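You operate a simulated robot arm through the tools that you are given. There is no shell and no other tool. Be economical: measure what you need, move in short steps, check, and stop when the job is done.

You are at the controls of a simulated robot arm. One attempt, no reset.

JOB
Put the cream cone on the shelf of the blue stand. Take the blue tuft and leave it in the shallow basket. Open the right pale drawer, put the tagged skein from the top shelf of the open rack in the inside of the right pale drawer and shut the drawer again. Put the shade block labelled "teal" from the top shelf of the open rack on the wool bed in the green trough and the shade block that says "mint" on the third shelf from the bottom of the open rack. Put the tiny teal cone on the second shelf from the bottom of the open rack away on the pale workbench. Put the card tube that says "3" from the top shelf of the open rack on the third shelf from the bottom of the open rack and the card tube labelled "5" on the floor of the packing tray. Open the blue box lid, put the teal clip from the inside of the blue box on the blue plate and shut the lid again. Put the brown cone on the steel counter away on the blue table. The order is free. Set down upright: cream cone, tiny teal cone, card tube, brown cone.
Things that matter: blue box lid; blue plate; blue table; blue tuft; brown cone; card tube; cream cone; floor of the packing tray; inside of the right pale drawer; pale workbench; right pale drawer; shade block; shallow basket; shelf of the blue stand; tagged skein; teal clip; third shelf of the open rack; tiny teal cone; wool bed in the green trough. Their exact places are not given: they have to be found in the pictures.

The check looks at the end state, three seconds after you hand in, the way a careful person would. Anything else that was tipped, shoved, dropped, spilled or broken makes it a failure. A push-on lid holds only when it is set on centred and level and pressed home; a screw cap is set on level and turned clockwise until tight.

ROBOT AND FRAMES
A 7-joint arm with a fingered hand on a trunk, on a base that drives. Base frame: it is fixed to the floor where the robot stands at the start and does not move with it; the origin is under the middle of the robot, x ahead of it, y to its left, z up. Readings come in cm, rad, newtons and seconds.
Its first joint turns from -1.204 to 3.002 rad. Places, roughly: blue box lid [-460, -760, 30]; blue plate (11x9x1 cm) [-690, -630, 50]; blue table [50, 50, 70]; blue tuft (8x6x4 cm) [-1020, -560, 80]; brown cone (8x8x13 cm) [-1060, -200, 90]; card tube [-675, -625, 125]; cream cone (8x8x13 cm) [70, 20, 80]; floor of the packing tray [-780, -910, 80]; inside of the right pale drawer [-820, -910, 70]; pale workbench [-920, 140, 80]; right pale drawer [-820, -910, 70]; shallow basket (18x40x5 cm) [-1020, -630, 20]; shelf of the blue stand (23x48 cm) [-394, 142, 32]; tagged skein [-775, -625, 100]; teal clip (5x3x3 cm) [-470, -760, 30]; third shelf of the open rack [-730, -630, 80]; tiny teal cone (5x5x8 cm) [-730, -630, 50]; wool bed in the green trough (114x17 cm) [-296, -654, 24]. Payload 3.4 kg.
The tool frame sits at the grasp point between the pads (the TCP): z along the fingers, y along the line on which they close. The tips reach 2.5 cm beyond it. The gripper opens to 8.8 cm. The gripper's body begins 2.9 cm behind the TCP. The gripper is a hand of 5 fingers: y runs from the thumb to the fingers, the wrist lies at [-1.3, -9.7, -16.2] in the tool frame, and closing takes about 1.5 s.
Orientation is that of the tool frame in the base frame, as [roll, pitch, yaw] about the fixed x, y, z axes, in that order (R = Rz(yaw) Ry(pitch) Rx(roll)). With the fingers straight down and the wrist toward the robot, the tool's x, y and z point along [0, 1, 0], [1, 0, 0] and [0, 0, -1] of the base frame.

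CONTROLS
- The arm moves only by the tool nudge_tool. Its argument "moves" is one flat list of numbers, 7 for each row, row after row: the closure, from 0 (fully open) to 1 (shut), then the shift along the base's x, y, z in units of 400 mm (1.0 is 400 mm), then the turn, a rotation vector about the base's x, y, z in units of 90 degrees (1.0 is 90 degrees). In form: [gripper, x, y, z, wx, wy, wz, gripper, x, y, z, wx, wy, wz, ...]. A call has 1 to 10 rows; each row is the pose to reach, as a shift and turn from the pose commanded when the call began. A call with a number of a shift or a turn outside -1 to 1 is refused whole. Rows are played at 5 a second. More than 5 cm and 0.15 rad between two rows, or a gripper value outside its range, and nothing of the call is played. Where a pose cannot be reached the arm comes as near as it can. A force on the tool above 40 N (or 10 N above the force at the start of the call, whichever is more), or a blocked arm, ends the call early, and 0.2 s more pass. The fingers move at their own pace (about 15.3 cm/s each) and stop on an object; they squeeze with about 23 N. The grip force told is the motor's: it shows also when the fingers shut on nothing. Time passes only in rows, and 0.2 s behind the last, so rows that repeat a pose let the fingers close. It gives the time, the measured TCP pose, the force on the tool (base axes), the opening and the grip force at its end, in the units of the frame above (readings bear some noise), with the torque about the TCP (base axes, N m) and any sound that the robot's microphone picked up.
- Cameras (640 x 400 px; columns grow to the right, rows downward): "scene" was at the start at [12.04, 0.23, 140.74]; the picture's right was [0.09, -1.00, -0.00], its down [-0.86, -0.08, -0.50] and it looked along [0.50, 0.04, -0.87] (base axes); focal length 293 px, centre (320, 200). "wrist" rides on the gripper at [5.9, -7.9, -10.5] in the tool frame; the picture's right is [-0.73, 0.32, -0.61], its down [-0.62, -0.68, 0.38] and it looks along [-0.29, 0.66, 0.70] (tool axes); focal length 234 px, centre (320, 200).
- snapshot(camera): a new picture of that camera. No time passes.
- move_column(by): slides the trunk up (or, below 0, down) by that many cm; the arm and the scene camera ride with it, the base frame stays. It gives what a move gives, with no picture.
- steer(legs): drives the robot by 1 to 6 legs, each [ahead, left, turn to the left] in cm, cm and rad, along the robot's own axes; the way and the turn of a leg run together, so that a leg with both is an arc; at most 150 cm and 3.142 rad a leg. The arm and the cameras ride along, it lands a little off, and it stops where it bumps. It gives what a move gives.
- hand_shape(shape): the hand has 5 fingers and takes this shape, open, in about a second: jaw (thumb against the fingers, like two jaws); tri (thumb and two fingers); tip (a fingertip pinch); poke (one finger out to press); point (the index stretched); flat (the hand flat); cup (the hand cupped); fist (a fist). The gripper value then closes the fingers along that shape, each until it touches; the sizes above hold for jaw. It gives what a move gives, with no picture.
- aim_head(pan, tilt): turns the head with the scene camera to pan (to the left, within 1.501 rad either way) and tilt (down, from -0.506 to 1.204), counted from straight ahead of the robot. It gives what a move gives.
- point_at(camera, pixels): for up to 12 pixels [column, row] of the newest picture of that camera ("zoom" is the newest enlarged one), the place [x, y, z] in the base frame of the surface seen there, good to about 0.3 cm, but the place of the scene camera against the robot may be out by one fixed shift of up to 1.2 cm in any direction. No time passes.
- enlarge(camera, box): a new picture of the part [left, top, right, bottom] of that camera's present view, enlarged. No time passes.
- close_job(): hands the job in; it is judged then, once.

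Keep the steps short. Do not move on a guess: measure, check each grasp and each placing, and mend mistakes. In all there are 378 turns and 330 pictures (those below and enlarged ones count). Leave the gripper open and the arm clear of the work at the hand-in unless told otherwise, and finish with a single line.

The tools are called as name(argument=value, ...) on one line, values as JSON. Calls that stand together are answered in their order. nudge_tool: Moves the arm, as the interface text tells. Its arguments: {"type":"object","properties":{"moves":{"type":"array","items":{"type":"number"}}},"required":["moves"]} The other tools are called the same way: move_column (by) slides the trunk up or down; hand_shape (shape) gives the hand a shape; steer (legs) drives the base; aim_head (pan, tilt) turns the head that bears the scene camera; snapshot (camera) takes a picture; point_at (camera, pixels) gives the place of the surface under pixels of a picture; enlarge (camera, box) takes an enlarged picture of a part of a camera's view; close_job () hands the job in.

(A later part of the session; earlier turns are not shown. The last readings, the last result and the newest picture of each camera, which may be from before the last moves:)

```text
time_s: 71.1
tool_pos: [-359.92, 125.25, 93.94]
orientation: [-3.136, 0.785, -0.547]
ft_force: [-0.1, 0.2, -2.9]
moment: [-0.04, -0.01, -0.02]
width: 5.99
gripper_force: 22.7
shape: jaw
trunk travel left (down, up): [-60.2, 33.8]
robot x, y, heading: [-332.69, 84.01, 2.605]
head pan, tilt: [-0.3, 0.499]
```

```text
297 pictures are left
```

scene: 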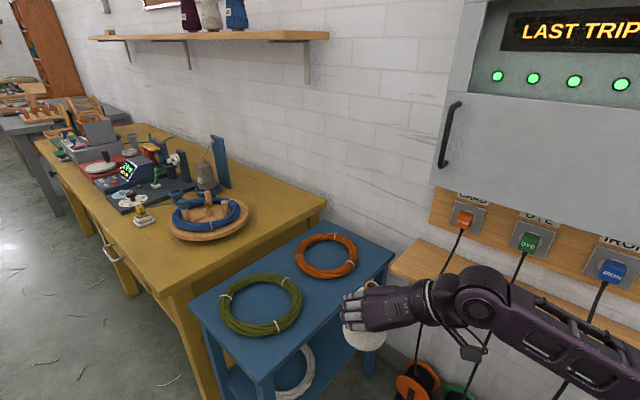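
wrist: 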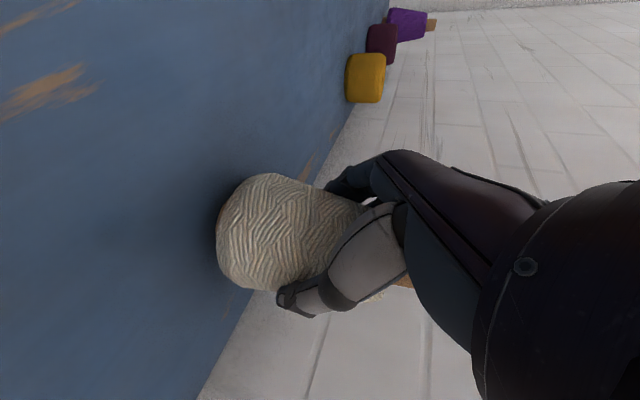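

point_at(camera="scene", pixels=[[480, 300], [540, 340], [620, 350], [630, 385], [400, 275], [450, 380], [395, 250], [366, 362], [382, 268]])

move_column(by=-25)

snapshot(camera="scene")

```text
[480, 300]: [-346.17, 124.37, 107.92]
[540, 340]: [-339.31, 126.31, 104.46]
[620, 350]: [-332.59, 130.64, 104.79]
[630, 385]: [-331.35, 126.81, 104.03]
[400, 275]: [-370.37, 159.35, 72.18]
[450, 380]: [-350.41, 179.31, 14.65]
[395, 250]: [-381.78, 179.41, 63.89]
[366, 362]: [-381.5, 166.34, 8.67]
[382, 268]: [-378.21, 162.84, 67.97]
```

```text
time_s: 73.7
tool_pos: [-359.84, 125.16, 68.87]
orientation: [-3.135, 0.786, -0.544]
ft_force: [-0.1, 0.5, -1.9]
moment: [-0.03, -0.02, 0.01]
width: 5.97
gripper_force: 23.1
shape: jaw
trunk travel left (down, up): [-35.2, 58.8]
robot x, y, heading: [-332.89, 83.7, 2.601]
head pan, tilt: [-0.3, 0.499]
```

```text
296 pictures are left
```

scene: 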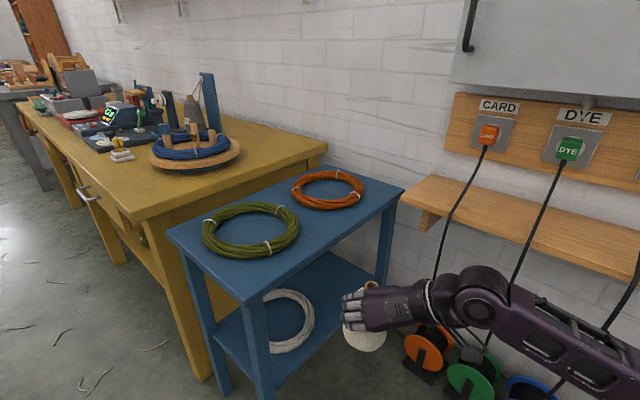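

move_column(by=-25)

snapshot(camera="scene")

```text
time_s: 76.2
tool_pos: [-359.91, 125.07, 43.8]
orientation: [-3.135, 0.783, -0.545]
ft_force: [0.6, -0.7, -3.1]
moment: [0.0, -0.05, 0.0]
width: 5.98
gripper_force: 23.0
shape: jaw
trunk travel left (down, up): [-10.2, 83.8]
robot x, y, heading: [-333.08, 83.64, 2.602]
head pan, tilt: [-0.3, 0.499]
```

```text
295 pictures are left
```

scene: 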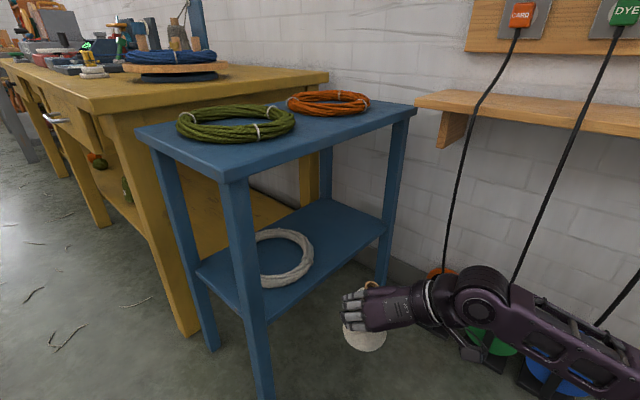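

point_at(camera="scene", pixels=[[312, 255], [290, 281], [330, 245], [345, 225], [376, 235], [385, 240], [350, 260], [392, 150], [240, 250], [375, 130], [310, 270], [470, 190]])

```text
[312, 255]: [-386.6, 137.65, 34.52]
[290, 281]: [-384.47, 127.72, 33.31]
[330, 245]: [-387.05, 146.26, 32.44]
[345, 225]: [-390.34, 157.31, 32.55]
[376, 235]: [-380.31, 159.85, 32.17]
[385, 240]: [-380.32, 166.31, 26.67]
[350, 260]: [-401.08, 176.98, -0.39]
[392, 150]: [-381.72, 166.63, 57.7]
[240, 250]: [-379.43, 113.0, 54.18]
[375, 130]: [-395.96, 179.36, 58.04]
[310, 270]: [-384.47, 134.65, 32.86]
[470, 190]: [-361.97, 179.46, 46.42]
```

Free spot around (-391,151). I shift the hand 7 cm to the right, then drive ahead 25 cm.

nudge_tool(moves=[1, 0.045, 0.075, 0, 0, 0, 0, 1, 0.09, 0.15, 0, 0, 0, 0])

steer(legs=[[23, 0, 0]])

snapshot(camera="scene")

```text
time_s: 76.8
tool_pos: [-356.12, 131.03, 43.9]
orientation: [-3.136, 0.786, -0.546]
ft_force: [0.2, 0.1, -2.8]
moment: [-0.02, -0.02, -0.03]
width: 5.97
gripper_force: 22.9
shape: jaw
trunk travel left (down, up): [-10.2, 83.8]
robot x, y, heading: [-332.37, 83.94, 2.601]
head pan, tilt: [-0.3, 0.499]
```

```text
time_s: 78.6
tool_pos: [-376.32, 142.98, 43.9]
orientation: [-3.136, 0.786, -0.543]
ft_force: [-1.3, 0.4, -2.6]
moment: [-0.04, -0.03, 0.03]
width: 5.95
gripper_force: 23.1
shape: jaw
trunk travel left (down, up): [-10.2, 83.8]
robot x, y, heading: [-352.57, 95.52, 2.61]
head pan, tilt: [-0.3, 0.499]
```

```text
294 pictures are left
```

scene: 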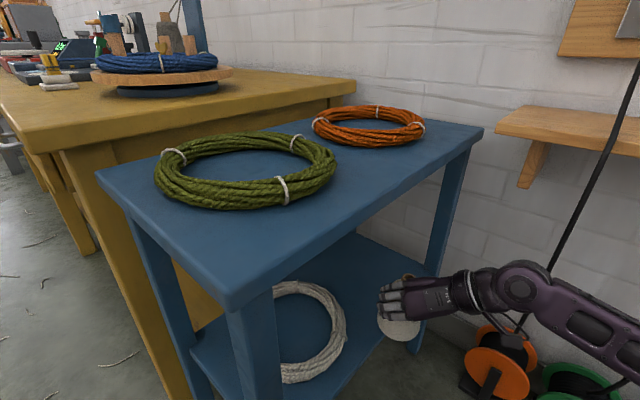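

nudge_tool(moves=[1, -0.09, 0.05, 0, 0, 0, 0, 1, -0.18, 0.1, 0, 0, 0, 0, 1, -0.27, 0.15, 0, 0, 0, 0, 1, -0.367, 0.2, 0, 0, 0, 0])

snapshot(camera="scene")

snapshot(camera="wrist")

```text
time_s: 79.6
tool_pos: [-391.06, 150.87, 43.86]
orientation: [-3.133, 0.783, -0.542]
ft_force: [-0.3, 0.4, -2.5]
moment: [0.0, 0.0, -0.02]
width: 5.93
gripper_force: 22.9
shape: jaw
trunk travel left (down, up): [-10.2, 83.8]
robot x, y, heading: [-352.76, 95.93, 2.602]
head pan, tilt: [-0.3, 0.499]
```

```text
293 pictures are left
```

scene: 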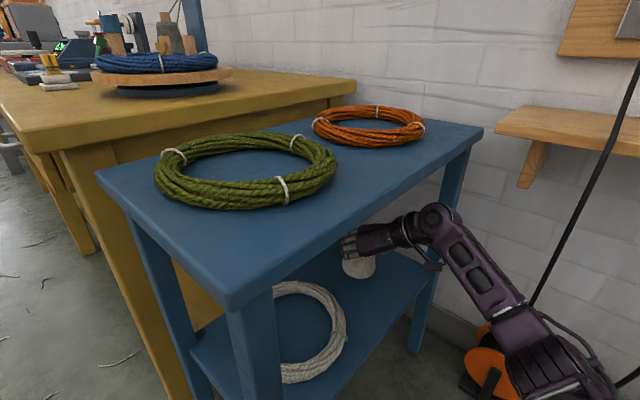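

```text
292 pictures are left
```

wrist: 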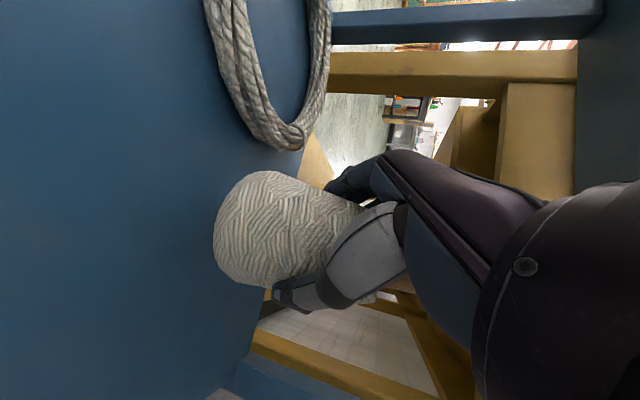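

Inside, clear of the coil. Lower slowly until contact (expected TCP z ≈ 40).

nudge_tool(moves=[1, 0, 0, -0.03, 0, 0, 0, 1, 0, 0, -0.06, 0, 0, 0, 1, 0, 0, -0.08, 0, 0, 0, 1, 0, 0, -0.09, 0, 0, 0])

```text
time_s: 80.6
tool_pos: [-391.11, 150.73, 40.32]
orientation: [-3.136, 0.787, -0.545]
ft_force: [-0.1, -0.4, 0.2]
moment: [0.01, 0.0, 0.01]
width: 5.94
gripper_force: 23.0
shape: jaw
trunk travel left (down, up): [-10.2, 83.8]
robot x, y, heading: [-352.51, 95.94, 2.605]
head pan, tilt: [-0.3, 0.499]
```

Weight is taken by the shelf (force ≈0). 2 mm more, then open.

nudge_tool(moves=[1, 0, 0, -0.005, 0, 0, 0, 0.5, 0, 0, -0.005, 0, 0, 0, 0, 0, 0, -0.005, 0, 0, 0, 0, 0, 0, -0.005, 0, 0, 0, 0, 0, 0, -0.005, 0, 0, 0, 0, 0, 0, -0.005, 0, 0, 0])

snapshot(camera="wrist")

```text
time_s: 82.0
tool_pos: [-390.88, 150.85, 39.95]
orientation: [-3.137, 0.784, -0.545]
ft_force: [-0.4, 0.2, -0.1]
moment: [-0.01, 0.01, 0.03]
width: 8.75
gripper_force: 0.0
shape: jaw
trunk travel left (down, up): [-10.2, 83.8]
robot x, y, heading: [-352.65, 96.06, 2.603]
head pan, tilt: [-0.3, 0.499]
```

```text
291 pictures are left
```

wrist: 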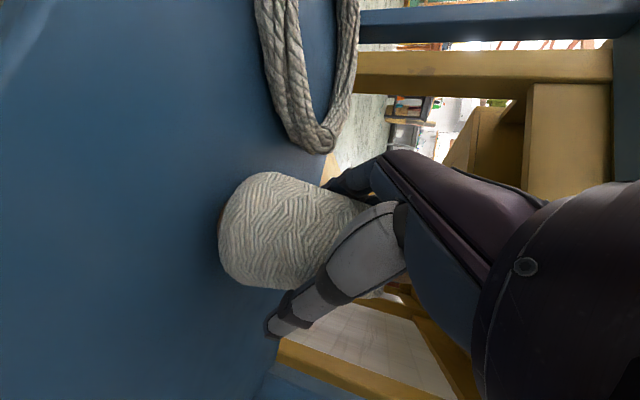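

Released. Withdraw along the tool axis 4 cm, then straight back.

nudge_tool(moves=[0, 0.03, -0.018, 0.035, 0, 0, 0, 0, 0.06, -0.036, 0.07, 0, 0, 0, 0, 0.15, -0.09, 0.07, 0, 0, 0, 0, 0.24, -0.144, 0.07, 0, 0, 0, 0, 0.34, -0.2, 0.07, 0, 0, 0, 0, 0.4, -0.24, 0.07, 0, 0, 0])

snapshot(camera="scene")

```text
time_s: 83.4
tool_pos: [-375.03, 141.28, 42.9]
orientation: [-3.136, 0.784, -0.541]
ft_force: [0.1, -0.2, -0.6]
moment: [0.01, 0.01, -0.04]
width: 8.77
gripper_force: 0.0
shape: jaw
trunk travel left (down, up): [-10.2, 83.8]
robot x, y, heading: [-352.77, 95.71, 2.606]
head pan, tilt: [-0.3, 0.499]
```

```text
290 pictures are left
```

scene: 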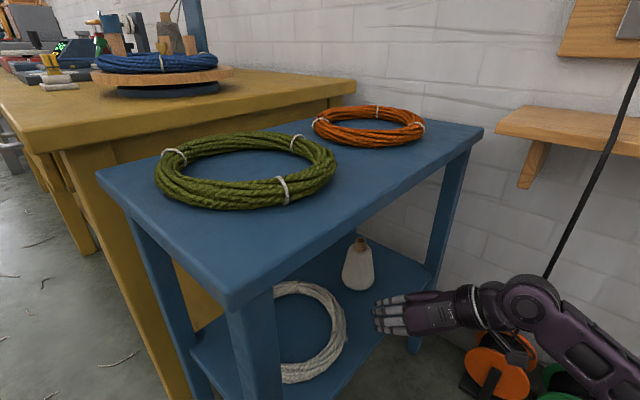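

Cream cone stands on the shelf. Back out, raise the trunk and look west.

steer(legs=[[-40, 0, 0], [0, 0, 0.54]])

move_column(by=40)

aim_head(pan=0.5, tilt=0.2)

snapshot(camera="scene")

```text
time_s: 87.4
tool_pos: [-361.46, 102.96, 42.96]
orientation: [-3.137, 0.786, 0.007]
ft_force: [0.4, 0.1, 0.5]
moment: [0.01, 0.0, -0.01]
width: 8.76
gripper_force: 0.0
shape: jaw
trunk travel left (down, up): [-10.2, 83.8]
robot x, y, heading: [-318.2, 75.8, -3.126]
head pan, tilt: [-0.3, 0.499]
```

```text
time_s: 91.2
tool_pos: [-361.29, 102.89, 82.86]
orientation: [-3.137, 0.787, 0.007]
ft_force: [-0.6, -0.9, -1.2]
moment: [0.0, 0.01, 0.01]
width: 8.76
gripper_force: 0.1
shape: jaw
trunk travel left (down, up): [-50.2, 43.8]
robot x, y, heading: [-318.48, 75.74, -3.127]
head pan, tilt: [-0.3, 0.499]
```

```text
time_s: 92.3
tool_pos: [-361.37, 102.86, 82.89]
orientation: [-3.136, 0.786, 0.007]
ft_force: [-0.6, -0.3, 0.2]
moment: [-0.02, 0.05, -0.02]
width: 8.78
gripper_force: 0.1
shape: jaw
trunk travel left (down, up): [-50.2, 43.8]
robot x, y, heading: [-318.82, 76.11, -3.128]
head pan, tilt: [0.499, 0.201]
```

```text
289 pictures are left
```

scene: 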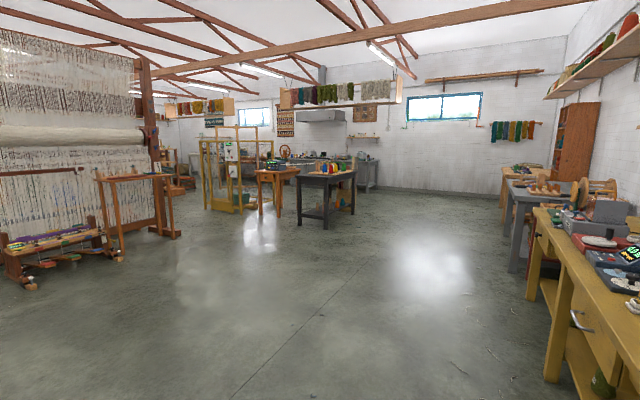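

point_at(camera="scene", pixels=[[180, 237], [120, 262], [30, 290], [205, 209], [250, 208], [265, 215], [305, 218], [326, 228], [355, 207], [345, 160], [240, 255], [510, 180]])

enlarge(camera="scene", box=[140, 80, 400, 260])

```text
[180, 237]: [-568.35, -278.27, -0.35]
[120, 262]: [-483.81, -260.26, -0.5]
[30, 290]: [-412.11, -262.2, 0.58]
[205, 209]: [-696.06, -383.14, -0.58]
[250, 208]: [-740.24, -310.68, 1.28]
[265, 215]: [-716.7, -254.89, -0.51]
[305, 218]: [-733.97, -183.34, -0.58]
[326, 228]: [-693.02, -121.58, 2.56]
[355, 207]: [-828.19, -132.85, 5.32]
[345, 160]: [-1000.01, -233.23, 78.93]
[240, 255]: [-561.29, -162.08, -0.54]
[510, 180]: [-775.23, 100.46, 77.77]
```

```text
2.22 times, centred on (270, 170) of scene
```

zoom: 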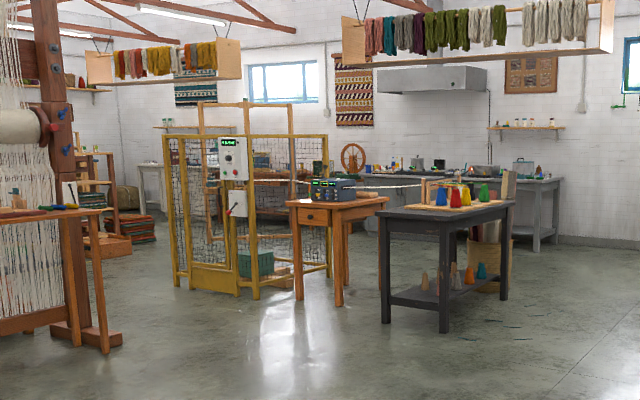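

Open floor ahead. I drive diagonally to about (-600,-180), the gap past the loom's end.

steer(legs=[[0, 0, 0.723], [127, 0, 0], [127, 0, 0], [127, 0, 0], [0, 0, 0.74]])

aim_head(pan=0.0, tilt=0.2)

snapshot(camera="scene")

```text
time_s: 114.4
tool_pos: [-616.46, -228.65, 82.86]
orientation: [-3.138, 0.786, 1.525]
ft_force: [-0.4, -0.1, -0.1]
moment: [-0.01, 0.01, -0.02]
width: 8.79
gripper_force: 0.0
shape: jaw
trunk travel left (down, up): [-50.2, 43.8]
robot x, y, heading: [-587.13, -187.17, -1.603]
head pan, tilt: [0.499, 0.201]
```

```text
time_s: 115.3
tool_pos: [-616.34, -228.72, 82.89]
orientation: [-3.137, 0.786, 1.526]
ft_force: [-1.3, 0.6, 0.0]
moment: [0.02, 0.0, 0.02]
width: 8.78
gripper_force: 0.0
shape: jaw
trunk travel left (down, up): [-50.2, 43.8]
robot x, y, heading: [-587.17, -187.48, -1.606]
head pan, tilt: [0.0, 0.201]
```

```text
287 pictures are left
```

scene: 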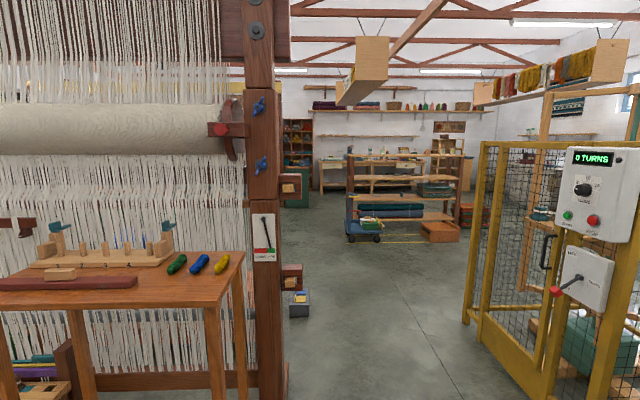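

point_at(camera="scene", pixels=[[282, 340], [300, 312], [245, 380], [470, 320], [475, 220], [350, 235], [380, 240], [430, 238], [350, 160], [460, 160], [405, 185], [345, 200]])

enlarge(camera="scene", box=[280, 90, 500, 260])

```text
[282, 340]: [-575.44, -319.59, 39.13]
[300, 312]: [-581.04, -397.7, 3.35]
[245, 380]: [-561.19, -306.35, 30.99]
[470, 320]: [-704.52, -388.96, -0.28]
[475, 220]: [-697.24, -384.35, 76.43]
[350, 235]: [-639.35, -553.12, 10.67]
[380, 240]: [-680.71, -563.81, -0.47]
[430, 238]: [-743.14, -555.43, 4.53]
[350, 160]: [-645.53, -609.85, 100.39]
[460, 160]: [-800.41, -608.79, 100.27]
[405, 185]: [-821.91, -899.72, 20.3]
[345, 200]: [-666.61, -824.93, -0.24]
```

```text
2.35 times, centred on (390, 175) of scene
```

zoom: 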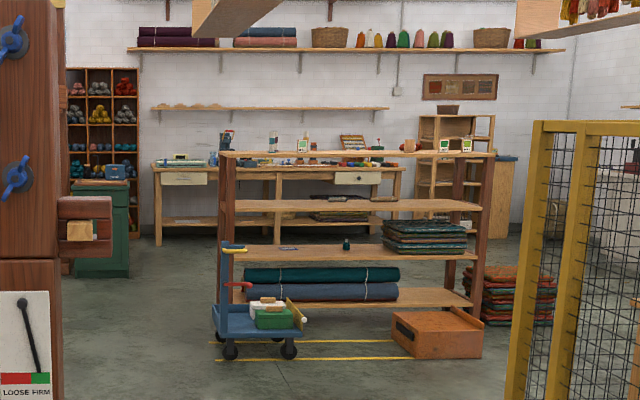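

The rack, a cart and a case in front of it, and the pale drawers behind. I'll work from the south aisle. I raise the trunk so the arm clears the rack and drive past its left end.

move_column(by=40)

steer(legs=[[0, -21, 0.033], [150, 0, 0]])

aim_head(pan=0.0, tilt=0.5)

snapshot(camera="scene")

```text
time_s: 119.1
tool_pos: [-616.59, -228.64, 122.9]
orientation: [-3.137, 0.786, 1.525]
ft_force: [0.8, 0.9, -0.1]
moment: [0.03, -0.01, -0.01]
width: 8.78
gripper_force: 0.0
shape: jaw
trunk travel left (down, up): [-90.2, 3.8]
robot x, y, heading: [-587.21, -187.4, -1.603]
head pan, tilt: [0.0, 0.201]
```

```text
time_s: 127.8
tool_pos: [-639.52, -377.28, 122.99]
orientation: [-3.137, 0.785, 1.535]
ft_force: [-0.5, 0.4, -0.6]
moment: [0.05, -0.03, -0.04]
width: 8.77
gripper_force: 0.0
shape: jaw
trunk travel left (down, up): [-90.2, 3.8]
robot x, y, heading: [-610.95, -335.6, -1.597]
head pan, tilt: [0.0, 0.201]
```

```text
time_s: 128.6
tool_pos: [-639.62, -377.38, 122.87]
orientation: [-3.136, 0.785, 1.538]
ft_force: [-0.2, -0.7, 0.2]
moment: [0.01, 0.03, -0.03]
width: 8.76
gripper_force: 0.1
shape: jaw
trunk travel left (down, up): [-90.2, 3.8]
robot x, y, heading: [-610.47, -335.87, -1.598]
head pan, tilt: [0.0, 0.499]
```

```text
285 pictures are left
```

scene: 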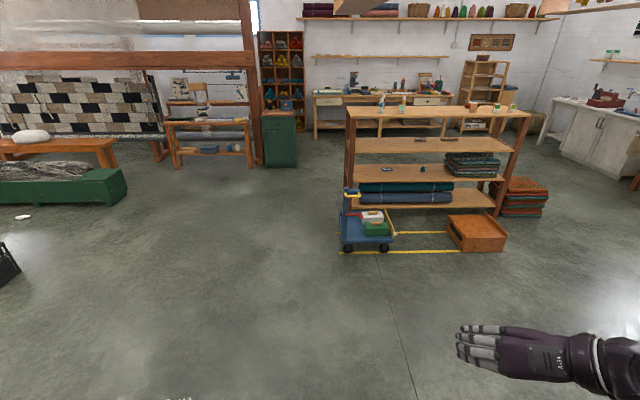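

point_at(camera="scene", pixels=[[342, 248], [350, 112], [525, 113], [380, 105], [402, 108], [512, 108], [423, 169], [387, 170], [277, 160], [120, 200], [440, 100], [325, 98]])

enlarge(camera="scene", box=[335, 85, 535, 215])

```text
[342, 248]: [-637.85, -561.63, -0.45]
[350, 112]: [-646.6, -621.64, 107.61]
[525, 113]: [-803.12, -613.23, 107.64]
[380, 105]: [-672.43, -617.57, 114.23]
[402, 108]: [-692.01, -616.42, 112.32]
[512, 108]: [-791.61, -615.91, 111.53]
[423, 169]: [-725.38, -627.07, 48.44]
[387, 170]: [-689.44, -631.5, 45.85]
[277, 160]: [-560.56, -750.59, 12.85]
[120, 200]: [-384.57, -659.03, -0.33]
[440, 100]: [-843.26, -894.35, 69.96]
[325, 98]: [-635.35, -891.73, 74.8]
```

```text
3.08 times, centred on (435, 150) of scene
```

zoom: 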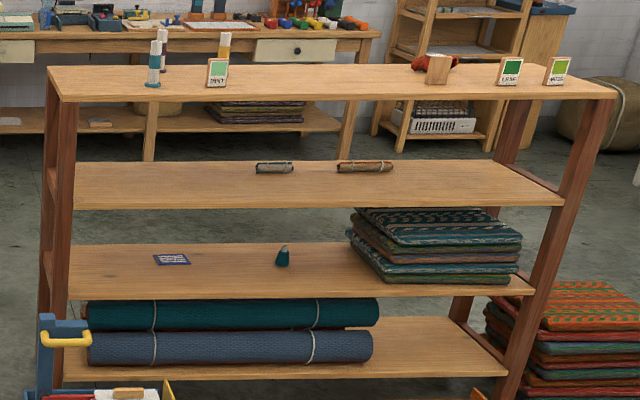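

enlarge(camera="scene", box=[372, 88, 422, 120])

enlarge(camera="scene", box=[460, 90, 525, 125])

```text
12.50 times, centred on (397, 104) of scene
```

zoom: 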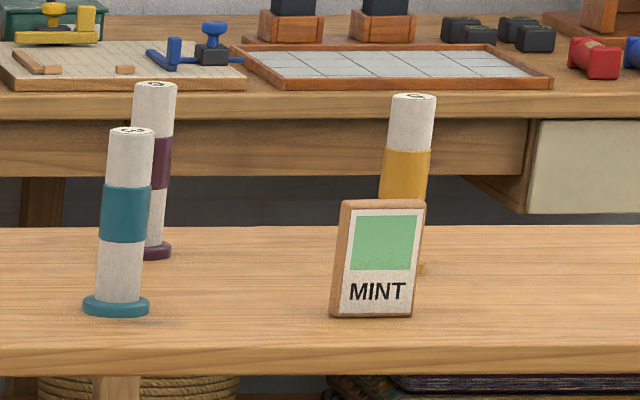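

```text
9.85 times, centred on (492, 108) of scene
```

zoom: 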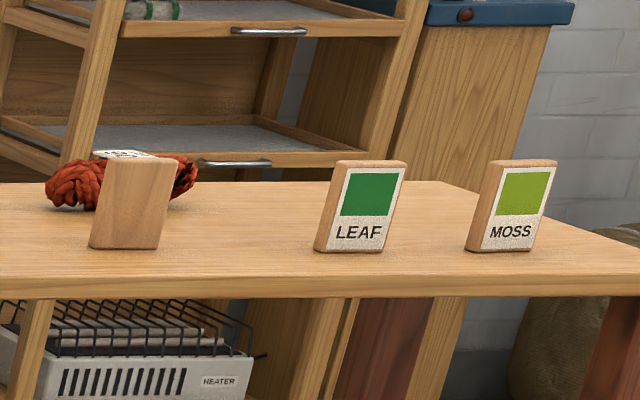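

Labels: MINT at (-692,-617), LEAF, MOSS, and one block turned away (likely TEAL) with the red skein behind. I drive around to the south aisle.

steer(legs=[[0, 0, 0.03], [110, 0, 0], [0, 14, 0], [150, 0, 0], [105, 0, 0]])

aim_head(pan=-0.6, tilt=0.45)

snapshot(camera="scene")

```text
time_s: 132.3
tool_pos: [-632.54, -437.61, 122.84]
orientation: [-3.137, 0.786, 1.735]
ft_force: [0.1, -0.3, -0.2]
moment: [0.01, 0.0, -0.01]
width: 8.76
gripper_force: 0.1
shape: jaw
trunk travel left (down, up): [-90.2, 3.8]
robot x, y, heading: [-612.77, -391.04, -1.399]
head pan, tilt: [0.0, 0.499]
stopped in leg 2: the robot was blocked; the commanded pose is now the measured one
```

```text
time_s: 133.3
tool_pos: [-632.49, -437.5, 122.86]
orientation: [-3.138, 0.786, 1.734]
ft_force: [0.8, 0.2, 0.1]
moment: [-0.01, -0.02, -0.01]
width: 8.78
gripper_force: 0.1
shape: jaw
trunk travel left (down, up): [-90.2, 3.8]
robot x, y, heading: [-612.31, -391.12, -1.398]
head pan, tilt: [-0.6, 0.45]
```

```text
281 pictures are left
```

scene: 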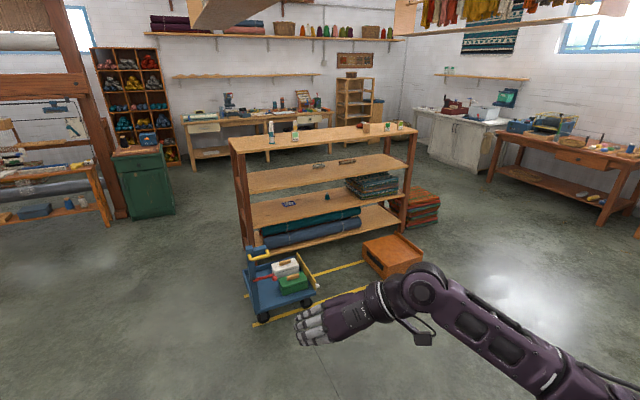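

I bumped something on the left; look at it.

aim_head(pan=1.2, tilt=1.0)

snapshot(camera="scene")

```text
time_s: 135.1
tool_pos: [-632.38, -437.58, 122.85]
orientation: [-3.136, 0.786, 1.736]
ft_force: [-0.1, -0.4, 0.7]
moment: [0.0, 0.03, 0.01]
width: 8.78
gripper_force: 0.0
shape: jaw
trunk travel left (down, up): [-90.2, 3.8]
robot x, y, heading: [-612.76, -391.22, -1.4]
head pan, tilt: [1.201, 1.0]
```

```text
280 pictures are left
```

scene: 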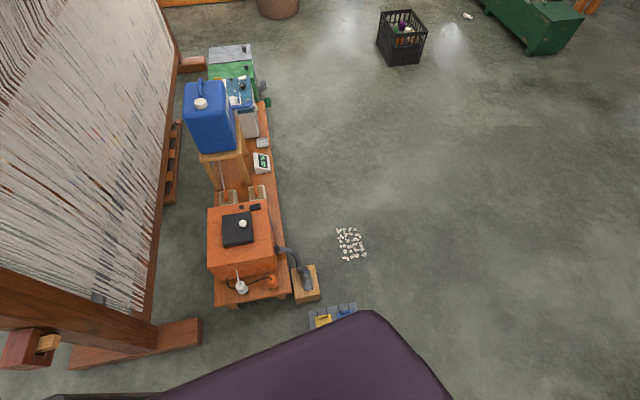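

point_at(camera="scene", pixels=[[333, 312], [312, 318], [355, 308], [325, 322], [350, 245], [307, 285], [290, 300]])

enlarge(camera="scene", box=[200, 200, 400, 340])

```text
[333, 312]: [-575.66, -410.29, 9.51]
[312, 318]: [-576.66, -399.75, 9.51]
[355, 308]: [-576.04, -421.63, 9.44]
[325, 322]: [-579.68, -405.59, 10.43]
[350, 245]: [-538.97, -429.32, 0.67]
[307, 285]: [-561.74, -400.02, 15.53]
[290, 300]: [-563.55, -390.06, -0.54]
```

```text
2.86 times, centred on (300, 270) of scene
```

zoom: 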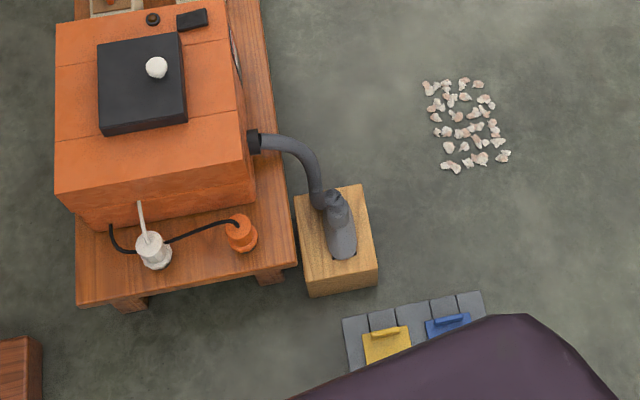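

A low grey pedal box. I move 15 cm to the right (away), back 10, and check it.

steer(legs=[[0, -14, 0]])

snapshot(camera="scene")

```text
time_s: 136.5
tool_pos: [-645.86, -439.88, 122.91]
orientation: [-3.135, 0.786, 1.738]
ft_force: [0.8, -0.3, 0.5]
moment: [-0.01, 0.02, -0.02]
width: 8.78
gripper_force: 0.1
shape: jaw
trunk travel left (down, up): [-90.2, 3.8]
robot x, y, heading: [-626.46, -393.06, -1.396]
head pan, tilt: [1.201, 1.0]
```

```text
278 pictures are left
```

scene: 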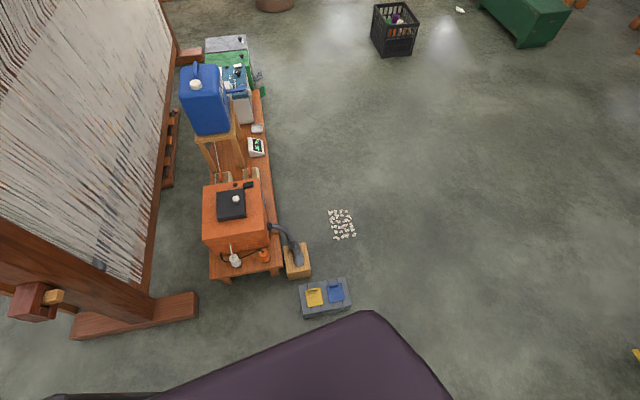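

point_at(camera="scene", pixels=[[299, 290], [347, 280], [303, 312], [350, 300], [304, 316]])

enlarge(camera="scene", box=[260, 230, 400, 330])

```text
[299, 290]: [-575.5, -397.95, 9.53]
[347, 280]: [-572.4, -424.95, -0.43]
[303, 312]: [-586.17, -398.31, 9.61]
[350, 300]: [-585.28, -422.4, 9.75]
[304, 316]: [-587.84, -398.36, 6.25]
```

```text
4.00 times, centred on (330, 280) of scene
```

zoom: 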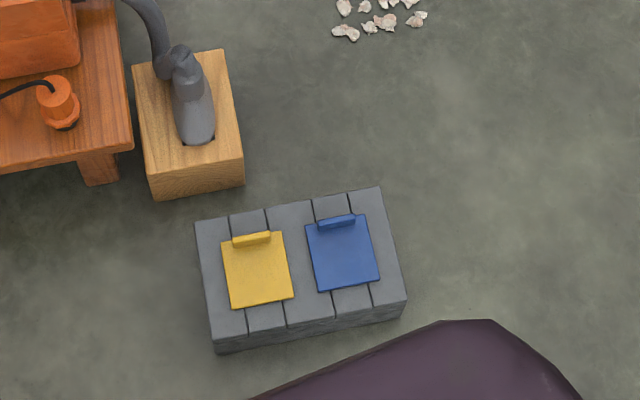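

The pedal box is still square in place. Continue around it to the south aisle.

steer(legs=[[0, 0, -0.16], [75, 0, 0], [0, 28, 0], [150, 0, 0], [80, 0, 0]])

aim_head(pan=-1.0, tilt=0.5)

snapshot(camera="scene")

```text
time_s: 153.8
tool_pos: [-623.56, -743.18, 122.91]
orientation: [-3.136, 0.786, 1.554]
ft_force: [0.1, -0.1, 0.2]
moment: [0.01, 0.0, -0.01]
width: 8.79
gripper_force: 0.1
shape: jaw
trunk travel left (down, up): [-90.2, 3.8]
robot x, y, heading: [-595.29, -701.14, -1.578]
head pan, tilt: [1.201, 1.0]
```

```text
time_s: 155.9
tool_pos: [-623.76, -743.18, 122.91]
orientation: [-3.135, 0.784, 1.553]
ft_force: [0.0, -0.5, 0.2]
moment: [0.0, 0.03, 0.0]
width: 8.79
gripper_force: 0.0
shape: jaw
trunk travel left (down, up): [-90.2, 3.8]
robot x, y, heading: [-595.63, -700.83, -1.586]
head pan, tilt: [-1.0, 0.499]
```

```text
276 pictures are left
```

scene: 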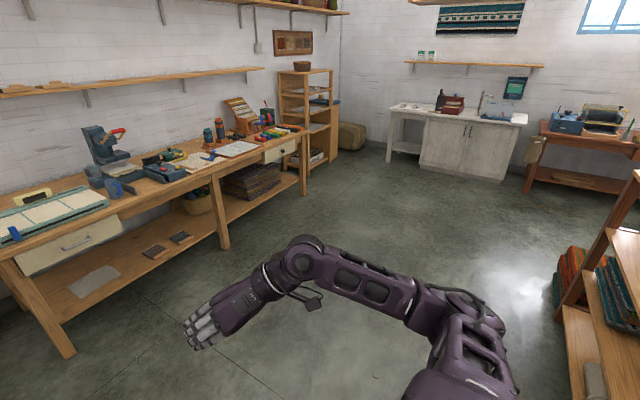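

I see the bench with its right pale drawer at (280,152). Drive west along the aisle to face it.

steer(legs=[[40, 0, 0], [0, -110, 0], [0, -110, 0]])

aim_head(pan=-0.1, tilt=0.75)

snapshot(camera="scene")

```text
time_s: 157.7
tool_pos: [-624.98, -768.86, 122.88]
orientation: [-3.127, 0.783, 1.544]
ft_force: [1.2, -1.2, -0.2]
moment: [0.04, 0.07, -0.04]
width: 8.78
gripper_force: 0.1
shape: jaw
trunk travel left (down, up): [-90.2, 3.8]
robot x, y, heading: [-597.36, -726.8, -1.599]
head pan, tilt: [-1.0, 0.499]
stopped in leg 1: the robot was blocked; the commanded pose is now the measured one
```

```text
time_s: 158.9
tool_pos: [-625.66, -768.32, 122.89]
orientation: [-3.137, 0.785, 1.538]
ft_force: [0.4, 0.0, 0.4]
moment: [-0.01, 0.01, -0.02]
width: 8.79
gripper_force: 0.0
shape: jaw
trunk travel left (down, up): [-90.2, 3.8]
robot x, y, heading: [-597.27, -726.86, -1.594]
head pan, tilt: [-0.099, 0.75]
```

```text
275 pictures are left
```

scene: 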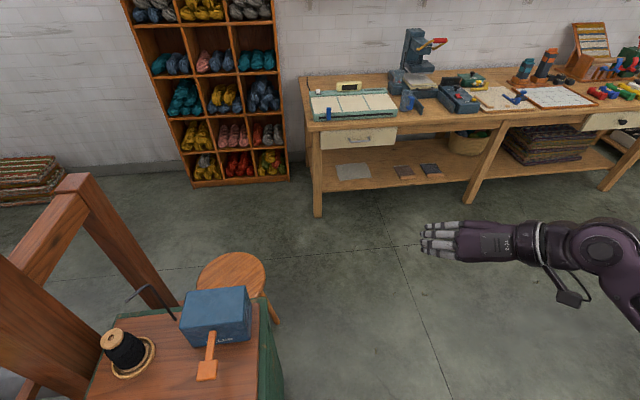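

Bumped against the green cabinet at left. Back up 10 and strafe west from there.

point_at(camera="scene", pixels=[[215, 315], [125, 350], [270, 300], [265, 390], [235, 270], [118, 340]])

steer(legs=[[-8, 0, 0]])

snapshot(camera="scene")

```text
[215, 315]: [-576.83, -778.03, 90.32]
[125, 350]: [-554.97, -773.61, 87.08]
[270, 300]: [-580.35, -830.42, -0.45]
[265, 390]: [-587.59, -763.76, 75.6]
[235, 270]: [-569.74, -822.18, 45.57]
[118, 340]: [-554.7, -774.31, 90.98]
```

```text
time_s: 160.0
tool_pos: [-625.52, -760.9, 122.77]
orientation: [-3.138, 0.784, 1.537]
ft_force: [0.1, 0.0, -0.6]
moment: [0.0, -0.01, -0.01]
width: 8.78
gripper_force: 0.1
shape: jaw
trunk travel left (down, up): [-90.2, 3.8]
robot x, y, heading: [-596.4, -719.12, -1.597]
head pan, tilt: [-0.099, 0.75]
```

```text
274 pictures are left
```

scene: 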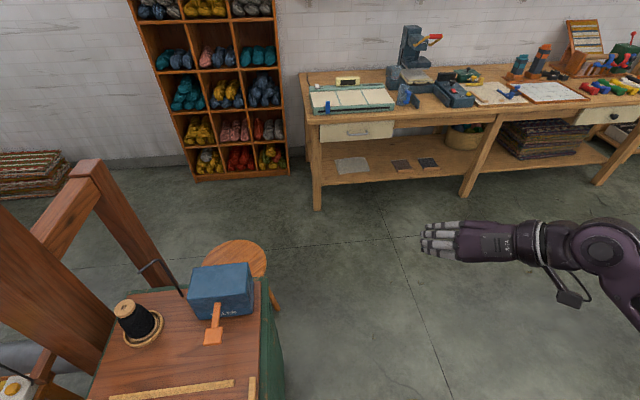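

steer(legs=[[0, -112, 0], [0, -112, 0]])

snapshot(camera="scene")

```text
time_s: 170.9
tool_pos: [-847.21, -755.55, 122.85]
orientation: [-3.138, 0.786, 1.538]
ft_force: [0.2, 0.3, 0.0]
moment: [0.02, -0.02, 0.01]
width: 8.78
gripper_force: 0.0
shape: jaw
trunk travel left (down, up): [-90.2, 3.8]
robot x, y, heading: [-818.52, -713.53, -1.6]
head pan, tilt: [-0.099, 0.75]
```

```text
273 pictures are left
```

scene: 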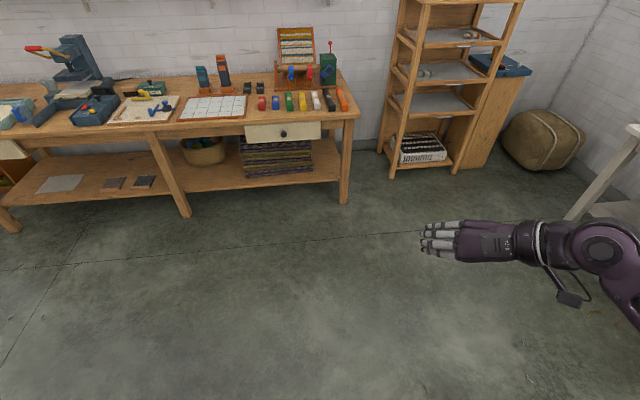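

enlarge(camera="scene", box=[150, 60, 370, 200])

point_at(camera="scene", pixels=[[283, 134], [283, 128], [247, 127], [320, 123], [210, 107], [180, 118], [245, 117], [190, 98], [355, 118], [283, 140], [280, 150], [298, 102]])

```text
2.86 times, centred on (260, 130) of scene
```

zoom: 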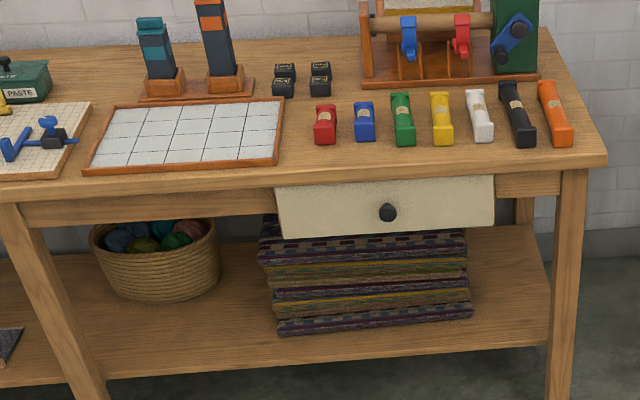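

```text
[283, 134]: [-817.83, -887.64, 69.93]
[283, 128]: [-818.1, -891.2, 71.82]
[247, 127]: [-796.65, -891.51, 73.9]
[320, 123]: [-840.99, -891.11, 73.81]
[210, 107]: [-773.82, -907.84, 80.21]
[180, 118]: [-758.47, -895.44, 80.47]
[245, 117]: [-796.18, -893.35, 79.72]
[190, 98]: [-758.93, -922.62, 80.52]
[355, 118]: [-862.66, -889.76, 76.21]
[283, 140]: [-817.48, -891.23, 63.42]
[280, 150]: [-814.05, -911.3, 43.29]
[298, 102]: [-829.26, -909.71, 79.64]
```

Knob at (-817.8,-888,70); packing tray floor at (-777,-908,80.2). I drive in front, lower the trunk and tilt the tool to near horizontal for the knob.

steer(legs=[[95, 22, 0.03]])

move_column(by=-40)

nudge_tool(moves=[0, 0, 0, 0, -0.078, 0, 0, 0, 0, 0, 0, -0.156, 0, 0, 0, 0, 0, 0, -0.233, 0, 0, 0, 0, 0, 0, -0.311, 0, 0, 0, 0, 0, 0, -0.389, 0, 0])

snapshot(camera="scene")

```text
time_s: 175.9
tool_pos: [-825.48, -849.79, 122.88]
orientation: [-3.138, 0.785, 1.565]
ft_force: [-0.6, 0.5, -0.7]
moment: [0.01, 0.01, 0.04]
width: 8.8
gripper_force: 0.1
shape: jaw
trunk travel left (down, up): [-90.2, 3.8]
robot x, y, heading: [-798.06, -807.55, -1.567]
head pan, tilt: [-0.099, 0.75]
```

```text
time_s: 179.7
tool_pos: [-825.55, -849.85, 82.96]
orientation: [-3.14, 0.787, 1.563]
ft_force: [-0.1, 0.3, -1.0]
moment: [0.02, 0.0, -0.01]
width: 8.81
gripper_force: 0.0
shape: jaw
trunk travel left (down, up): [-50.2, 43.8]
robot x, y, heading: [-798.13, -807.63, -1.562]
head pan, tilt: [-0.099, 0.75]
```

```text
time_s: 180.9
tool_pos: [-825.56, -849.77, 82.84]
orientation: [3.125, 1.397, 1.545]
ft_force: [-0.3, 0.2, 0.0]
moment: [0.0, 0.0, -0.01]
width: 8.8
gripper_force: 0.1
shape: jaw
trunk travel left (down, up): [-50.2, 43.8]
robot x, y, heading: [-798.1, -807.26, -1.57]
head pan, tilt: [-0.099, 0.75]
```

```text
271 pictures are left
```

scene: 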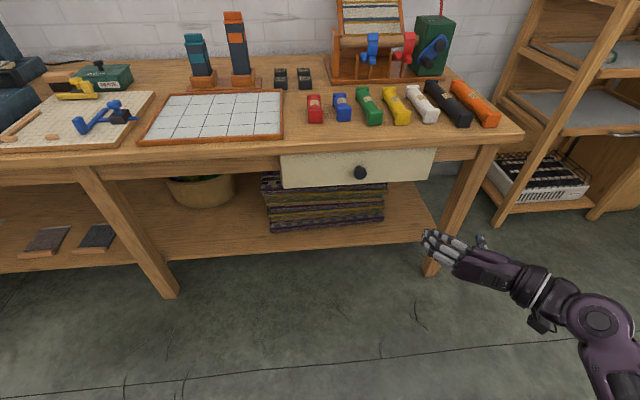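

move_column(by=-13)

snapshot(camera="scene")

snapshot(camera="wrist")

```text
time_s: 182.5
tool_pos: [-825.45, -849.79, 69.89]
orientation: [3.12, 1.397, 1.54]
ft_force: [0.6, 1.0, -0.6]
moment: [0.0, 0.0, 0.0]
width: 8.78
gripper_force: 0.1
shape: jaw
trunk travel left (down, up): [-37.2, 56.8]
robot x, y, heading: [-797.95, -807.27, -1.568]
head pan, tilt: [-0.099, 0.75]
```

```text
270 pictures are left
```

scene: 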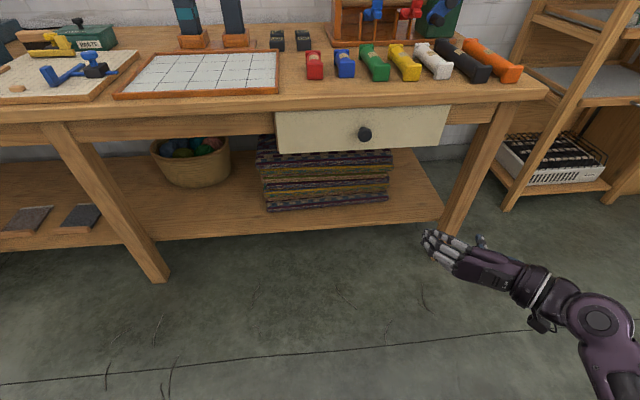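

```text
269 pictures are left
```

wrist: 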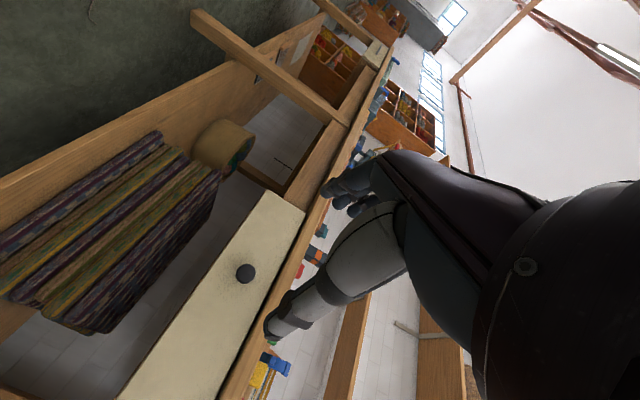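

point_at(camera="wrist", pixels=[[245, 274], [240, 272], [275, 195], [305, 212], [210, 390], [225, 300]])

point_at(camera="scene", pixels=[[365, 134], [275, 112], [276, 150], [448, 105], [440, 147], [365, 128]])

```text
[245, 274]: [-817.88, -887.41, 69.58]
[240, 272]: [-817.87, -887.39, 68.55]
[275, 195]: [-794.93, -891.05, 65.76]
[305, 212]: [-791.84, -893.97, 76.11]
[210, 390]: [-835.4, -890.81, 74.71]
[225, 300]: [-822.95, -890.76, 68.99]
```

```text
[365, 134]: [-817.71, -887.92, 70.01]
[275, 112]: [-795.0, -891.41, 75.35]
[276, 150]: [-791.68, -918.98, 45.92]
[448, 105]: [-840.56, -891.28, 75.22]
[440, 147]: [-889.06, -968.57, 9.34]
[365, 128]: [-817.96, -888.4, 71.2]
```

Knob at (-817.9,-888,69.3) by both cameras. Drive ahead 27, shift the hand 7.5 cm sideways.

steer(legs=[[26, 0, 0]])

nudge_tool(moves=[0, 0.095, 0, -0.012, 0, 0, 0, 0, 0.19, 0, -0.012, 0, 0, 0])

snapshot(camera="wrist")

```text
time_s: 184.4
tool_pos: [-825.53, -875.59, 69.9]
orientation: [3.121, 1.395, 1.541]
ft_force: [0.3, 0.1, -0.1]
moment: [-0.03, -0.02, -0.01]
width: 8.82
gripper_force: 0.0
shape: jaw
trunk travel left (down, up): [-37.2, 56.8]
robot x, y, heading: [-797.89, -832.86, -1.565]
head pan, tilt: [-0.099, 0.75]
```

```text
time_s: 185.0
tool_pos: [-817.93, -875.81, 69.2]
orientation: [3.117, 1.397, 1.535]
ft_force: [-0.1, -0.9, 0.3]
moment: [0.0, 0.01, 0.02]
width: 8.76
gripper_force: 0.1
shape: jaw
trunk travel left (down, up): [-37.2, 56.8]
robot x, y, heading: [-798.17, -833.36, -1.571]
head pan, tilt: [-0.099, 0.75]
```

```text
268 pictures are left
```

wrist: 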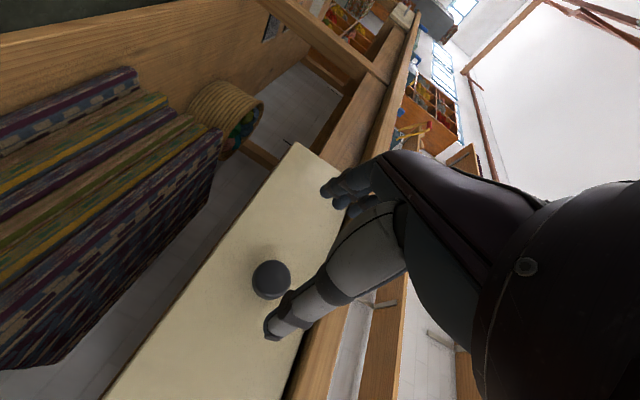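

nudge_tool(moves=[0, 0, -0.1, 0, 0, 0, 0, 0, 0, -0.2, 0, 0, 0, 0, 0, 0, -0.28, 0, 0, 0, 0, 0, 0, -0.285, 0, 0, 0, 0])

snapshot(camera="wrist")

```text
time_s: 186.0
tool_pos: [-818.04, -887.22, 69.24]
orientation: [3.129, 1.397, 1.549]
ft_force: [-0.3, 0.2, -0.2]
moment: [-0.01, 0.02, -0.01]
width: 8.79
gripper_force: 0.0
shape: jaw
trunk travel left (down, up): [-37.2, 56.8]
robot x, y, heading: [-797.82, -832.9, -1.567]
head pan, tilt: [-0.099, 0.75]
```

```text
267 pictures are left
```

wrist: 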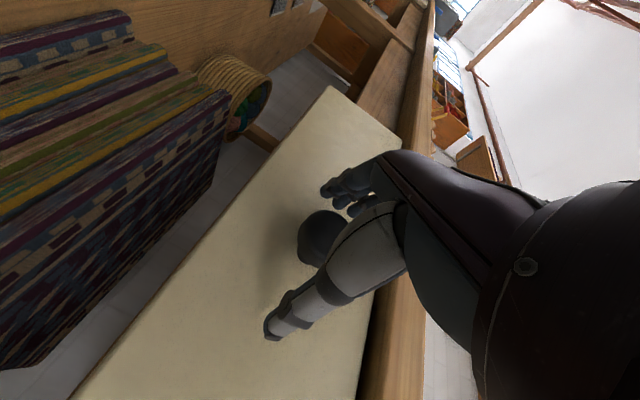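

Knob between thumb and fingers. Close.

nudge_tool(moves=[1, 0, 0, 0, 0, 0, 0, 1, 0, 0, 0, 0, 0, 0, 1, 0, 0, 0, 0, 0, 0, 1, 0, 0, 0, 0, 0, 0, 1, 0, 0, 0, 0, 0, 0, 1, 0, 0, 0, 0, 0, 0, 1, 0, 0, 0, 0, 0, 0, 1, 0, 0, 0, 0, 0, 0])

snapshot(camera="wrist")

```text
time_s: 187.8
tool_pos: [-818.1, -887.11, 69.18]
orientation: [3.126, 1.395, 1.544]
ft_force: [-7.7, -1.5, -2.7]
moment: [0.03, 0.01, -0.1]
width: 2.54
gripper_force: 23.5
shape: jaw
trunk travel left (down, up): [-37.2, 56.8]
robot x, y, heading: [-798.01, -833.45, -1.566]
head pan, tilt: [-0.099, 0.75]
```

```text
266 pictures are left
```

wrist: 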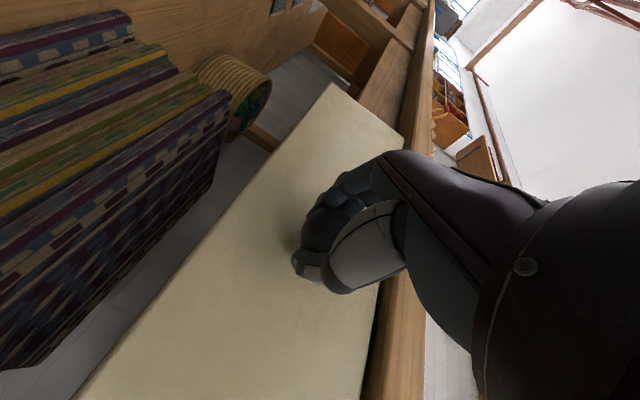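

Gripped (2.5 cm). Pull 18 cm toward +y.

nudge_tool(moves=[1, 0, 0.05, 0, 0, 0, 0, 1, 0, 0.1, 0, 0, 0, 0, 1, 0, 0.15, 0, 0, 0, 0, 1, 0, 0.2, 0, 0, 0, 0, 1, 0, 0.25, 0, 0, 0, 0, 1, 0, 0.3, 0, 0, 0, 0, 1, 0, 0.35, 0, 0, 0, 0, 1, 0, 0.4, 0, 0, 0, 0, 1, 0, 0.45, 0, 0, 0, 0])

snapshot(camera="scene")

```text
time_s: 189.8
tool_pos: [-818.13, -869.11, 69.31]
orientation: [3.128, 1.396, 1.547]
ft_force: [-9.2, 1.6, -7.3]
moment: [0.08, 0.08, -0.12]
width: 2.59
gripper_force: 22.7
shape: jaw
trunk travel left (down, up): [-37.2, 56.8]
robot x, y, heading: [-798.01, -833.25, -1.57]
head pan, tilt: [-0.099, 0.75]
```

```text
265 pictures are left
```

scene: 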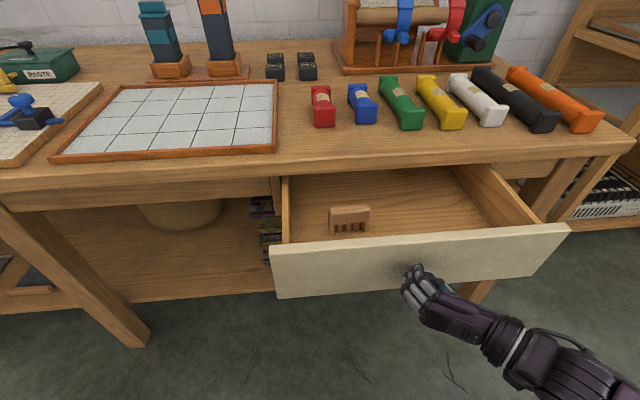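

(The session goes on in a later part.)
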